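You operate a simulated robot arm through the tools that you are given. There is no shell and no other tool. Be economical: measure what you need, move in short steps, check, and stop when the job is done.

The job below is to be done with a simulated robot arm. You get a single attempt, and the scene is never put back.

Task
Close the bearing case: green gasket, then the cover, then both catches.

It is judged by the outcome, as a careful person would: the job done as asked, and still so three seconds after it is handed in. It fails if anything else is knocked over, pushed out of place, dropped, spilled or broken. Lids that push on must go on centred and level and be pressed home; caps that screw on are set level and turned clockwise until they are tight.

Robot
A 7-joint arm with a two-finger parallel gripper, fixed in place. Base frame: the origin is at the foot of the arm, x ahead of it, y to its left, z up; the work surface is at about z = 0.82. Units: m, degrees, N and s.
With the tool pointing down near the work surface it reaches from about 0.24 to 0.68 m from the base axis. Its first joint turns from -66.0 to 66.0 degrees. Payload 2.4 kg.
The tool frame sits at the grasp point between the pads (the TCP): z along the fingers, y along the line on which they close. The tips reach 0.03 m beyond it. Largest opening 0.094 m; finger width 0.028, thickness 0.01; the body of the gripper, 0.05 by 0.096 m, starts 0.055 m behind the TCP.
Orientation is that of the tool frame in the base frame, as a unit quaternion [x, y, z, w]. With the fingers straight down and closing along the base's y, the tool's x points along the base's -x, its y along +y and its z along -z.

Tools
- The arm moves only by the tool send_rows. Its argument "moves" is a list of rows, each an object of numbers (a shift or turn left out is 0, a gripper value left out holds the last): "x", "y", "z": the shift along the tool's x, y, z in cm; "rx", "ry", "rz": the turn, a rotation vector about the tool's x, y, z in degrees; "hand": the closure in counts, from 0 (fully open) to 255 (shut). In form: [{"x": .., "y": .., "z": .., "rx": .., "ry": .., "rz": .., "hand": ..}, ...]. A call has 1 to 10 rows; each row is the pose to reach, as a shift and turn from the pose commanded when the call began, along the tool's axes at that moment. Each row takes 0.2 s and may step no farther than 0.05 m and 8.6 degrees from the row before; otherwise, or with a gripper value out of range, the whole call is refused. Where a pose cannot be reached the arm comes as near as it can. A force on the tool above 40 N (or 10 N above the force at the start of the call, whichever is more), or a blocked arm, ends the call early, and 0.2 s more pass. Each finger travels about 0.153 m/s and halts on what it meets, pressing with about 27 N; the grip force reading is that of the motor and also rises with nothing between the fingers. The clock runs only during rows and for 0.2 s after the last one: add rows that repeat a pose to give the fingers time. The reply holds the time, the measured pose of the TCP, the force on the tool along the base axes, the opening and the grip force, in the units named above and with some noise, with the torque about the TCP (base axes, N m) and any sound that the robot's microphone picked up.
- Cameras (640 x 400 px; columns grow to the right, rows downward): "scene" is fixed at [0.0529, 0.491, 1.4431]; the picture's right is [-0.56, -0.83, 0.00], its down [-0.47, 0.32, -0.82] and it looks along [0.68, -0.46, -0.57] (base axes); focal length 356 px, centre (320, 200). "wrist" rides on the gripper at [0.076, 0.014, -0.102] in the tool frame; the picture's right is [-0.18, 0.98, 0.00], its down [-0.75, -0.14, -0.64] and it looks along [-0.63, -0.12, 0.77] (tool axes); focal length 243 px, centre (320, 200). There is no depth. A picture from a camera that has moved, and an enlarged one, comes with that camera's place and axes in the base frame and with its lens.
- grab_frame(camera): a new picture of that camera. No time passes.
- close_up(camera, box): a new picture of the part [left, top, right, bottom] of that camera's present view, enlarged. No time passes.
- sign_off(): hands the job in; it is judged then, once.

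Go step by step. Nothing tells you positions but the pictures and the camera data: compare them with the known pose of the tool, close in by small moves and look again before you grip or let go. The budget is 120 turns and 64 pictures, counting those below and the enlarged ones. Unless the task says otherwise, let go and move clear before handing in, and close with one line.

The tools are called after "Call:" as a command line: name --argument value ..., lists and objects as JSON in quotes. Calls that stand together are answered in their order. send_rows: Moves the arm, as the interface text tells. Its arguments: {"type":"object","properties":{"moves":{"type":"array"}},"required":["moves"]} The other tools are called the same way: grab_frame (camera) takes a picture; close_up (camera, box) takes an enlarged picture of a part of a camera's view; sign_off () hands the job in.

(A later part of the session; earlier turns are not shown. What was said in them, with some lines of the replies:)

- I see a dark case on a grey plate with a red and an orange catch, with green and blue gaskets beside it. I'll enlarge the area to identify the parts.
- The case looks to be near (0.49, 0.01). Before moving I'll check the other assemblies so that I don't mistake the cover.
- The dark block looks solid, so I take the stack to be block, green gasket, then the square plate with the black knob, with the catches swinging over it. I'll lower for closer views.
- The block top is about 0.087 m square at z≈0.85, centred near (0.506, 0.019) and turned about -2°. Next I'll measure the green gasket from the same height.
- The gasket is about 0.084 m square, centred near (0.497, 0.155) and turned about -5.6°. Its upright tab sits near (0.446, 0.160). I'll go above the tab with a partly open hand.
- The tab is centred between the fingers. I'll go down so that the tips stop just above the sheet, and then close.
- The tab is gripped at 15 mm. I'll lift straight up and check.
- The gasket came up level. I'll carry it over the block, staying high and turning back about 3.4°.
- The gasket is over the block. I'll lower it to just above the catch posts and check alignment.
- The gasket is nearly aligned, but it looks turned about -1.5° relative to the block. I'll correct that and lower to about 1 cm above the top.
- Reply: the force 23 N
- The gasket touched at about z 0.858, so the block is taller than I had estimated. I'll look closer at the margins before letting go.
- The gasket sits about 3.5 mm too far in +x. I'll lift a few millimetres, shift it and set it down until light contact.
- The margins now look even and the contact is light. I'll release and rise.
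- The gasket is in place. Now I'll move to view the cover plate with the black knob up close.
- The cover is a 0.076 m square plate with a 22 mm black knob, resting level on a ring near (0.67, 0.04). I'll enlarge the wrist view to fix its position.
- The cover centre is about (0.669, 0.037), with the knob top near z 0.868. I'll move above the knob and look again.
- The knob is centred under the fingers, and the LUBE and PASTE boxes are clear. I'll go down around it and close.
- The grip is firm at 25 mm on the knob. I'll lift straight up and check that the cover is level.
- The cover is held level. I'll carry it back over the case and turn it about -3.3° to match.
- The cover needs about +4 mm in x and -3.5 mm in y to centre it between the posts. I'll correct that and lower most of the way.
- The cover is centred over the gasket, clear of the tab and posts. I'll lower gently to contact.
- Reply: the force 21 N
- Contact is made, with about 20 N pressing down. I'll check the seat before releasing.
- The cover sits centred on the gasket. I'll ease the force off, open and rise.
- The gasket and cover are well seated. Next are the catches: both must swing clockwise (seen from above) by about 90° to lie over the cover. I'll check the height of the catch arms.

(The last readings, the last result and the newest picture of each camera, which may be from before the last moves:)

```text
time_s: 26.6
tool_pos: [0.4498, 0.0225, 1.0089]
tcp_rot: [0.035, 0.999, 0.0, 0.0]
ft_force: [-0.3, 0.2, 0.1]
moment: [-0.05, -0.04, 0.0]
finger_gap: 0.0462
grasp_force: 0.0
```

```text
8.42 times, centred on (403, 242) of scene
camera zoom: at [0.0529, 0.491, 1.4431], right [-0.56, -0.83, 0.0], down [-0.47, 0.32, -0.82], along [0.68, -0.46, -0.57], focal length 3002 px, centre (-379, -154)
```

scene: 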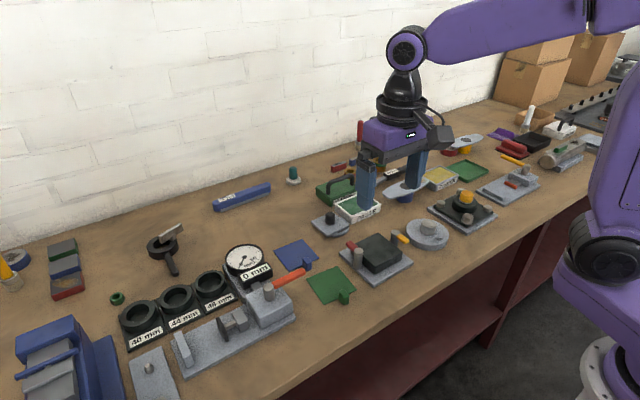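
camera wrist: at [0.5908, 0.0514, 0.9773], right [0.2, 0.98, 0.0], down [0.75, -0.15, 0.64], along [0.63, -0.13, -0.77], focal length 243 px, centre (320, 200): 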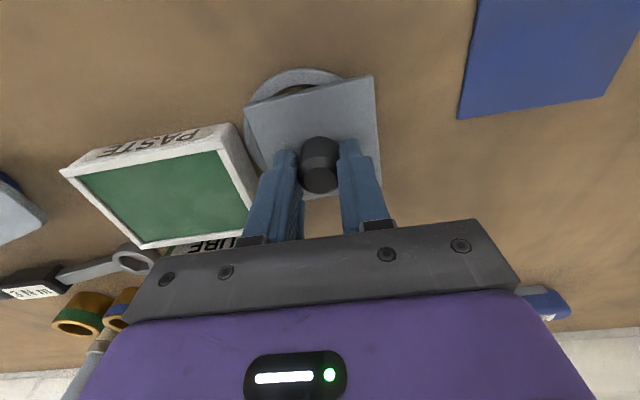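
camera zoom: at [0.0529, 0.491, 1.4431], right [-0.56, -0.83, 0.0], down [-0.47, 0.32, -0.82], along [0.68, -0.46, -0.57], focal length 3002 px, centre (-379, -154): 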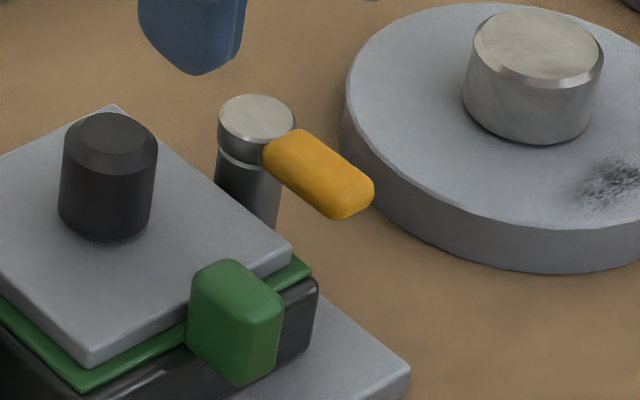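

The catch arms sit at about z 0.87–0.88, just above the cover top. With the fingers shut I'll go to the outer side of the red arm and descend beside it.

Call:
send_rows --moves '[{"x": -2, "y": 2.5, "rz": -1, "hand": 255}, {"x": -4, "y": 5, "rz": -2, "hand": 255}, {"x": -6, "y": 7.5, "rz": -3}, {"x": -7.8, "y": 9.1, "rz": -4}, {"x": -7.8, "y": 9.1, "z": 3, "rz": -4}, {"x": -7.8, "y": 9.1, "z": 6, "rz": -4}, {"x": -7.8, "y": 9.1, "z": 8.5, "rz": -4}, {"x": -7.8, "y": 9.1, "z": 10.4, "rz": -4}, {"x": -7.8, "y": 9.1, "z": 10.4, "rz": -4}]'

Call:
close_up --camera "wrist" --box '[160, 60, 440, 235]'

Call:
close_up --camera "scene" --box '[325, 200, 425, 280]'

```text
time_s: 28.6
tool_pos: [0.5343, 0.1087, 0.9035]
tcp_rot: [0.001, 1.0, -0.001, 0.0]
ft_force: [-0.2, -0.3, -0.1]
moment: [0.04, 0.0, 0.01]
finger_gap: 0.0
grasp_force: 27.0
```

```text
2.29 times, centred on (300, 148) of wrist
camera zoom: at [0.4585, 0.1208, 1.0069], right [0.18, 0.98, 0.0], down [0.75, -0.14, 0.64], along [0.63, -0.12, -0.77], focal length 555 px, centre (366, 320)
```

zoom: 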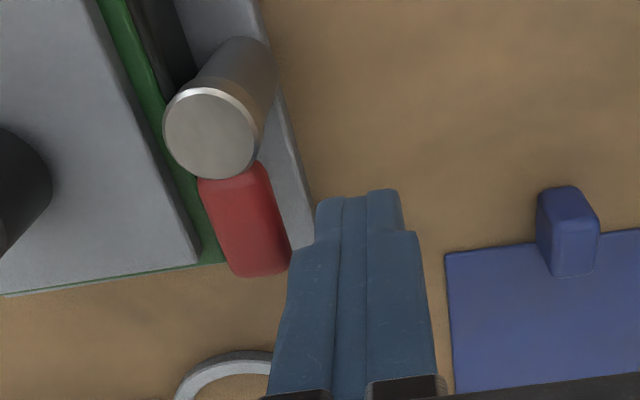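

```text
5.00 times, centred on (375, 240) of scene
camera zoom: at [0.0529, 0.491, 1.4431], right [-0.56, -0.83, 0.0], down [-0.47, 0.32, -0.82], along [0.68, -0.46, -0.57], focal length 1782 px, centre (45, 0)
```

zoom: 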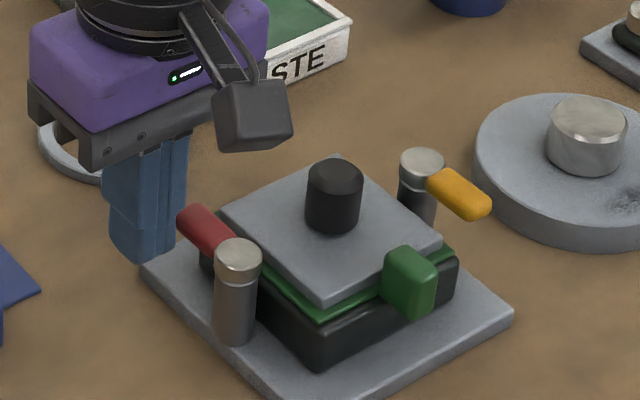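

I'm beside the red arm, which pivots at about (0.5005, 0.0765) and is about 42 mm long. I'll push it inward along an arc, first to about 60°.

Call:
send_rows --moves '[{"x": 0.18, "y": -0.9, "z": 0.1}, {"x": 0.18, "y": -1.42, "z": 0.1}, {"x": -0.27, "y": -1.99, "z": 0.1}, {"x": -0.57, "y": -2.77, "z": 0.1}, {"x": -0.65, "y": -3.3, "z": 0.1}, {"x": -0.65, "y": -3.71, "z": 0.1}, {"x": -0.5, "y": -4.2, "z": 0.1}, {"x": -0.37, "y": -4.73, "z": 0.1}]'

Call:
close_up --camera "wrist" --box '[160, 60, 440, 235]'

Call:
close_up --camera "scene" --box '[325, 200, 425, 280]'

```text
time_s: 30.4
tool_pos: [0.5399, 0.0595, 0.9041]
tcp_rot: [0.0, 1.0, 0.0, 0.0]
ft_force: [-0.1, -0.4, 0.6]
moment: [0.0, 0.0, 0.03]
finger_gap: 0.0
grasp_force: 26.9
```

```text
2.29 times, centred on (300, 148) of wrist
camera zoom: at [0.4641, 0.0731, 1.0068], right [0.18, 0.98, 0.0], down [0.75, -0.14, 0.64], along [0.63, -0.12, -0.77], focal length 555 px, centre (366, 320)
```

zoom: 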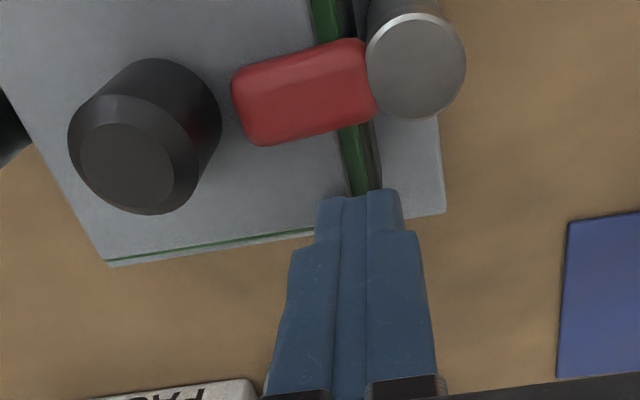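

```text
5.00 times, centred on (375, 240) of scene
camera zoom: at [0.0529, 0.491, 1.4431], right [-0.56, -0.83, 0.0], down [-0.47, 0.32, -0.82], along [0.68, -0.46, -0.57], focal length 1782 px, centre (45, 0)
```

zoom: 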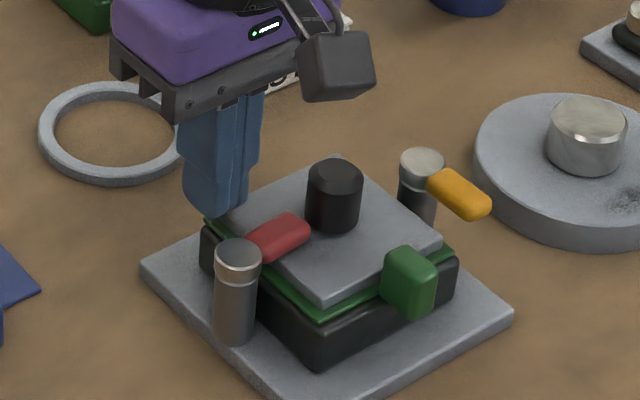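

The red catch has swung fully over the cover. I'll rise, cross over and come down on the outer side of the orange arm.

Call:
send_rows --moves '[{"z": -3}, {"z": -6}, {"z": -7, "x": 2, "y": -4}, {"z": -7, "x": 4, "y": -8}, {"z": -7, "x": 6, "y": -12}, {"z": -7, "x": 6.8, "y": -13.7}, {"z": -4, "x": 6.8, "y": -13.7}, {"z": -2, "x": 6.8, "y": -13.7}, {"z": 0, "x": 6.8, "y": -13.7}, {"z": 0, "x": 6.8, "y": -13.7}]'

Call:
grab_frame --camera "wrist"

Call:
close_up --camera "scene" --box '[335, 200, 455, 290]'

```text
time_s: 32.6
tool_pos: [0.4711, -0.079, 0.9026]
tcp_rot: [0.0, 1.0, 0.0, 0.0]
ft_force: [0.1, 0.6, 0.7]
moment: [0.02, 0.02, -0.02]
finger_gap: 0.0001
grasp_force: 27.1
```

```text
13 pictures are left
camera wrist: at [0.395, -0.0651, 1.0061], right [0.18, 0.98, 0.0], down [0.75, -0.14, 0.64], along [0.63, -0.12, -0.77], focal length 243 px, centre (320, 200)
```

wrist: 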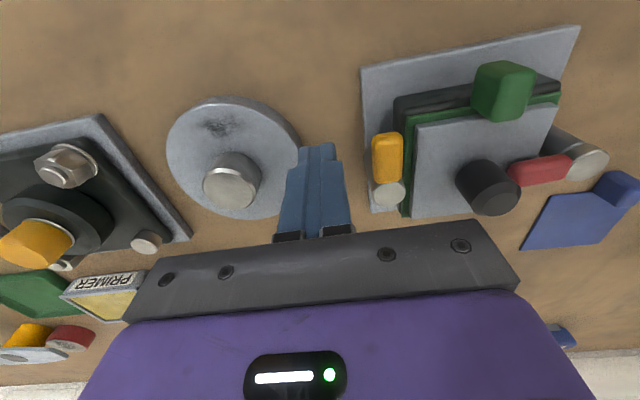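

```text
4.44 times, centred on (395, 245) of scene
camera zoom: at [0.0529, 0.491, 1.4431], right [-0.56, -0.83, 0.0], down [-0.47, 0.32, -0.82], along [0.68, -0.46, -0.57], focal length 1584 px, centre (-13, 0)
```

zoom: 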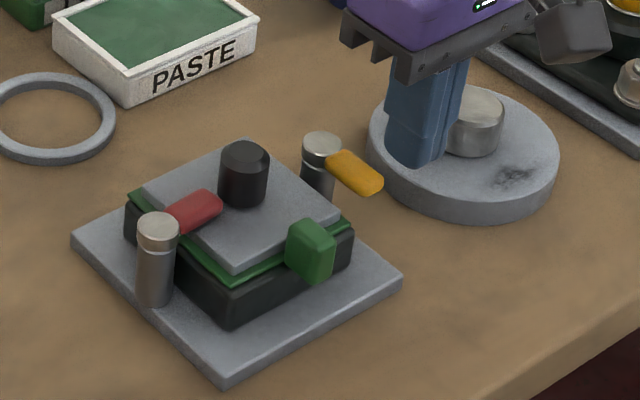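

I'm positioned outside the orange arm, which points straight at -x. I'll push it along the mirrored arc.

Call:
send_rows --moves '[{"y": 1.2}, {"y": 2.05}, {"x": 0.45, "y": 2.6}, {"x": 0.75, "y": 3.4}, {"x": 0.83, "y": 3.9}, {"x": 0.83, "y": 4.3}, {"x": 0.7, "y": 4.8}, {"x": 0.55, "y": 5.35}]'

Call:
grab_frame --camera "wrist"

Call:
close_up --camera "scene" --box '[335, 200, 455, 290]'

```text
time_s: 33.6
tool_pos: [0.4666, -0.0511, 0.9027]
tcp_rot: [0.005, 1.0, -0.002, 0.007]
ft_force: [-0.1, -0.1, -0.5]
moment: [-0.03, 0.02, 0.03]
finger_gap: 0.0
grasp_force: 27.3
stopped in row 4: the force on the tool passed its limit at 41 N (the readings are from after the stop); the commanded pose is now the measured one
```

```text
11 pictures are left
camera wrist: at [0.3902, -0.0373, 1.0057], right [0.19, 0.98, 0.0], down [0.74, -0.15, 0.65], along [0.64, -0.13, -0.76], focal length 243 px, centre (320, 200)
```

wrist: 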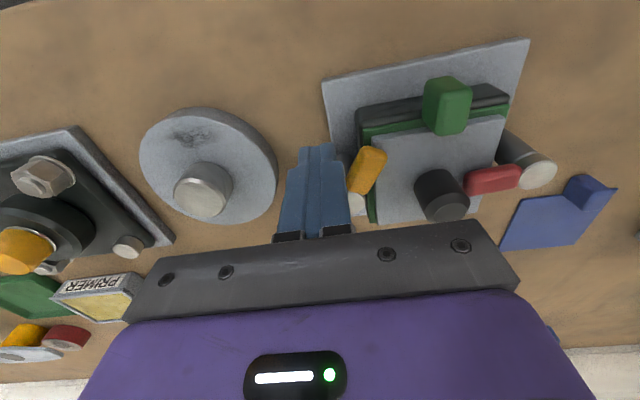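

```text
4.44 times, centred on (395, 245) of scene
camera zoom: at [0.0529, 0.491, 1.4431], right [-0.56, -0.83, 0.0], down [-0.47, 0.32, -0.82], along [0.68, -0.46, -0.57], focal length 1584 px, centre (-13, 0)
```

zoom: 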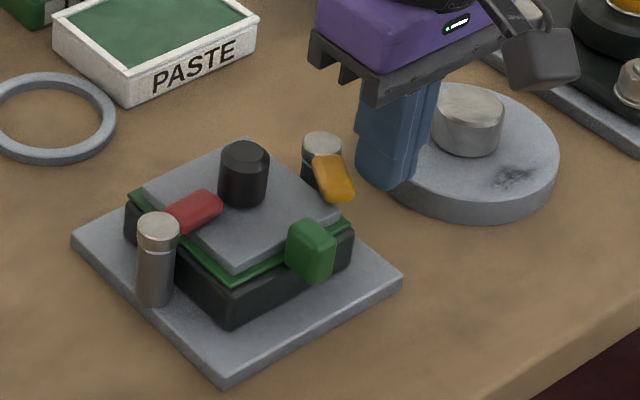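

The push stopped at 41 N with the orange arm turned about 30°. I'll look closely at why before pushing again.

Call:
close_up --camera "scene" --box '[385, 222, 425, 262]'

Call:
close_up --camera "wrist" --box '[290, 80, 530, 230]'

```text
10.00 times, centred on (405, 242) of scene
camera zoom: at [0.0529, 0.491, 1.4431], right [-0.56, -0.83, 0.0], down [-0.47, 0.32, -0.82], along [0.68, -0.46, -0.57], focal length 3565 px, centre (-530, -220)
```

zoom: 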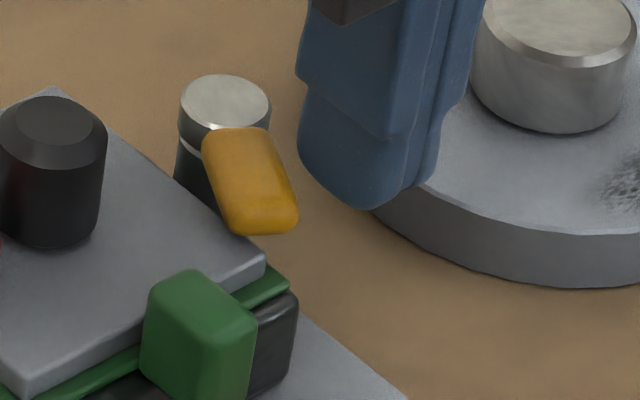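

```text
2.67 times, centred on (410, 155) of wrist
camera zoom: at [0.3902, -0.0373, 1.0057], right [0.19, 0.98, 0.0], down [0.74, -0.15, 0.65], along [0.64, -0.13, -0.76], focal length 647 px, centre (80, 320)
```

zoom: 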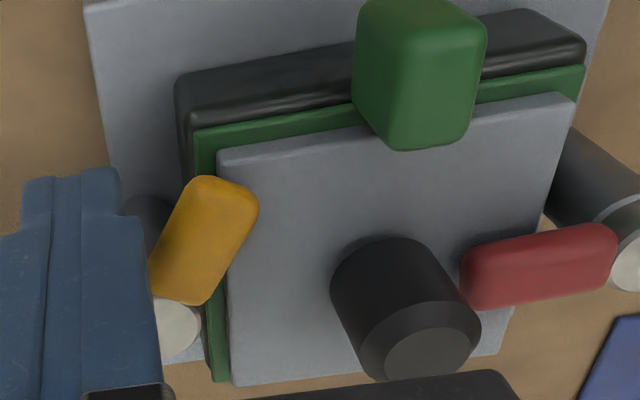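

The corner of the fingers was pressing too near the pivot. The arm and cover look undisturbed. I'll back off, move out to the arm's tip for more leverage and push again.

Call:
send_rows --moves '[{"y": -0.5}, {"x": 1.46, "y": -0.5}, {"x": 1.46, "y": 0.5}, {"x": 1.46, "y": 0.9}, {"x": 1.46, "y": 1.26}, {"x": 1.42, "y": 1.7}, {"x": 1.4, "y": 2.1}, {"x": 1.37, "y": 2.43}]'

Call:
close_up --camera "wrist" --box '[290, 80, 530, 230]'

```text
time_s: 35.4
tool_pos: [0.4544, -0.0268, 0.9028]
tcp_rot: [0.006, 1.0, -0.001, 0.007]
ft_force: [-0.7, 0.2, 0.0]
moment: [0.02, -0.01, 0.02]
finger_gap: 0.0001
grasp_force: 27.3
```

```text
2.67 times, centred on (410, 155) of wrist
camera zoom: at [0.3772, -0.013, 1.0051], right [0.2, 0.98, 0.0], down [0.74, -0.15, 0.65], along [0.64, -0.13, -0.76], focal length 647 px, centre (80, 320)
```

zoom: 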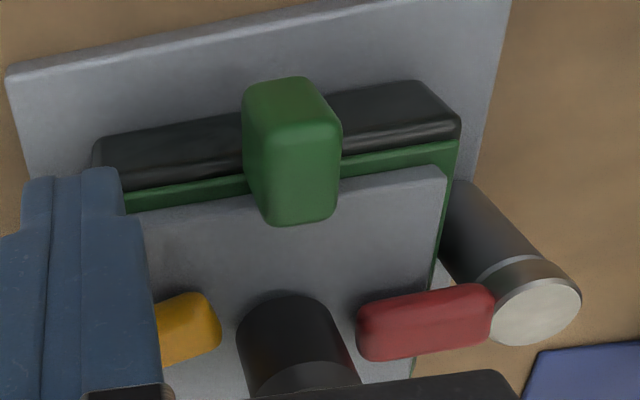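

The orange catch has swung over the cover. I'll lift straight up and check everything.

Call:
send_rows --moves '[{"z": -3}, {"z": -6}, {"z": -9, "x": 2}, {"z": -11, "x": 5, "y": 2}, {"z": -11, "x": 7, "y": 4}]'

Call:
close_up --camera "scene" --box '[340, 210, 430, 280]'

Call:
close_up --camera "wrist" --box '[240, 70, 440, 230]'

```text
time_s: 36.6
tool_pos: [0.3847, 0.0134, 1.0118]
tcp_rot: [0.006, 1.0, -0.002, 0.006]
ft_force: [-0.6, 0.5, 0.0]
moment: [0.01, -0.02, -0.03]
finger_gap: 0.0
grasp_force: 27.2
```

```text
5.71 times, centred on (385, 245) of scene
camera zoom: at [0.0529, 0.491, 1.4431], right [-0.56, -0.83, 0.0], down [-0.47, 0.32, -0.82], along [0.68, -0.46, -0.57], focal length 2037 px, centre (-51, -57)
```

zoom: 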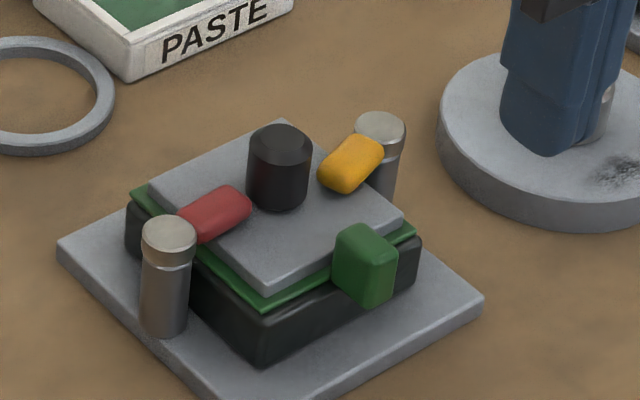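

```text
2.50 times, centred on (340, 150) of wrist
camera zoom: at [0.3072, 0.028, 1.1141], right [0.2, 0.98, 0.0], down [0.74, -0.15, 0.65], along [0.64, -0.13, -0.76], focal length 606 px, centre (270, 325)
```

zoom: 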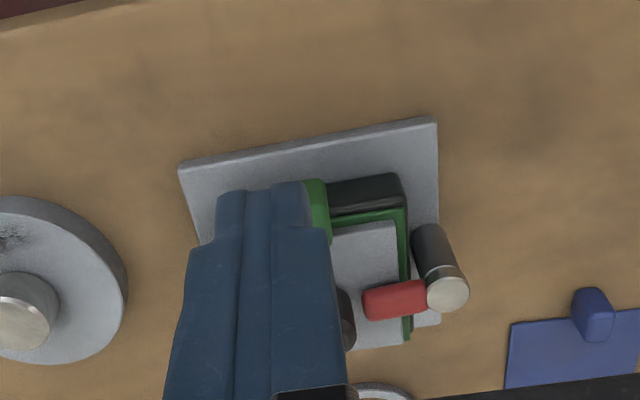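

The red catch is fully home at about 90°, but the orange one is only about 75° round. I'll go back down on its near side and push it gently to its stop.

Call:
send_rows --moves '[{"x": -3, "y": -1, "z": 1}, {"x": -6, "y": -2, "z": 2}, {"x": -7.3, "y": -2.2, "z": 5}, {"x": -7.3, "y": -2.2, "z": 8}, {"x": -7.3, "y": -2.2, "z": 10}, {"x": -7.3, "y": -2.2, "z": 10.8}, {"x": -8.0, "y": -2.2, "z": 10.8}, {"x": -8.7, "y": -2.2, "z": 10.8}, {"x": -9.2, "y": -2.2, "z": 10.8}, {"x": -9.5, "y": -2.2, "z": 10.8}]'

Call:
close_up --camera "scene" --box '[340, 210, 430, 280]'

```text
time_s: 38.8
tool_pos: [0.478, -0.0097, 0.906]
tcp_rot: [0.007, 1.0, -0.002, 0.003]
ft_force: [-16.0, 2.5, 5.6]
moment: [0.14, 0.39, 0.12]
finger_gap: 0.0002
grasp_force: 26.7
```

```text
5.71 times, centred on (385, 245) of scene
camera zoom: at [0.0524, 0.4911, 1.4431], right [-0.56, -0.83, 0.0], down [-0.47, 0.32, -0.82], along [0.68, -0.46, -0.57], focal length 2037 px, centre (-51, -57)
```

zoom: 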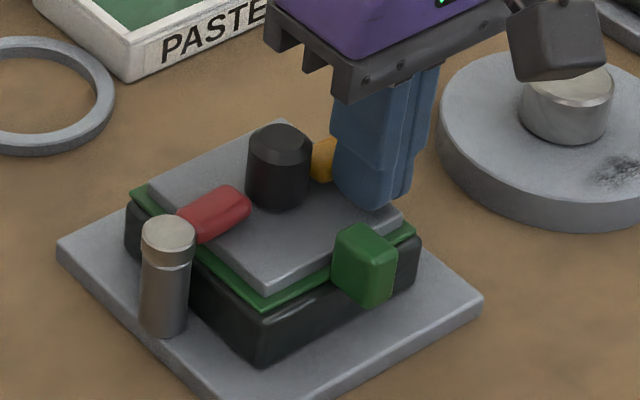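

The arm is resisting at 16 N, near where I expected its stop. I'll back off, lift and check.

Call:
send_rows --moves '[{"x": 1.2}, {"x": 1.5, "z": -3}, {"x": 1.5, "z": -6}, {"x": 4, "z": -9}, {"x": 7, "z": -11, "y": -2}, {"x": 9, "z": -12, "y": -4}]'

Call:
close_up --camera "scene" --box '[340, 210, 430, 280]'

Call:
close_up --camera "wrist" --box '[280, 70, 480, 230]'

```text
time_s: 40.2
tool_pos: [0.3857, -0.0484, 1.0246]
tcp_rot: [0.006, 1.0, -0.001, 0.006]
ft_force: [0.2, 0.2, 0.4]
moment: [-0.04, -0.03, -0.01]
finger_gap: 0.0
grasp_force: 26.6
```

```text
5.71 times, centred on (385, 245) of scene
camera zoom: at [0.0529, 0.491, 1.4431], right [-0.56, -0.83, 0.0], down [-0.47, 0.32, -0.82], along [0.68, -0.46, -0.57], focal length 2037 px, centre (-51, -57)
```

zoom: 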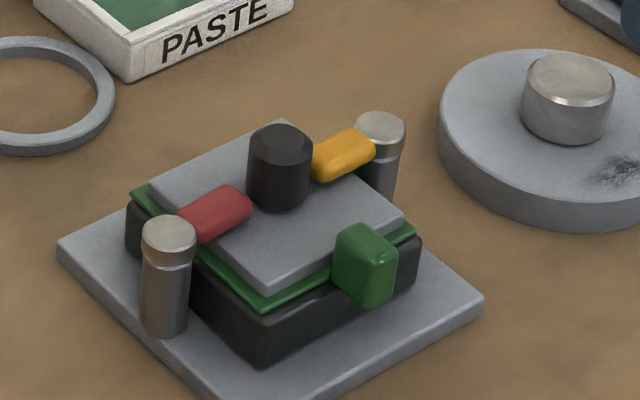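

```text
2.50 times, centred on (380, 150) of wrist
camera zoom: at [0.3093, -0.0334, 1.1265], right [0.2, 0.98, 0.0], down [0.74, -0.15, 0.65], along [0.64, -0.13, -0.76], focal length 606 px, centre (170, 325)
```

zoom: 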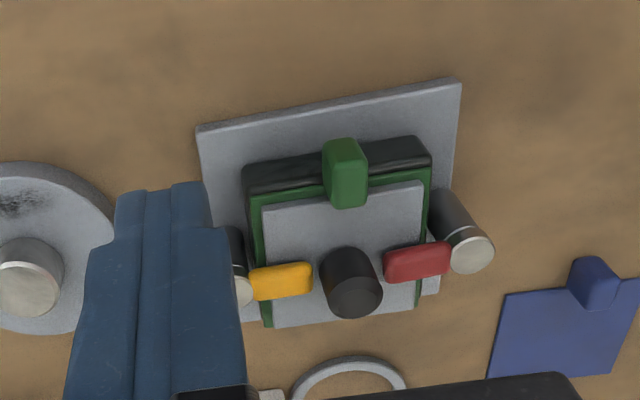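

Both catches now lie straight over the cover, pointing at the knob. The cover and gasket are centred, nothing else has moved, and the arm is clear, so I'm handing in.

Call:
sign_off

```text
The job is handed in.
```

The bearing case is closed: the green gasket and cover are centred on it, and both catches are swung over the cover.
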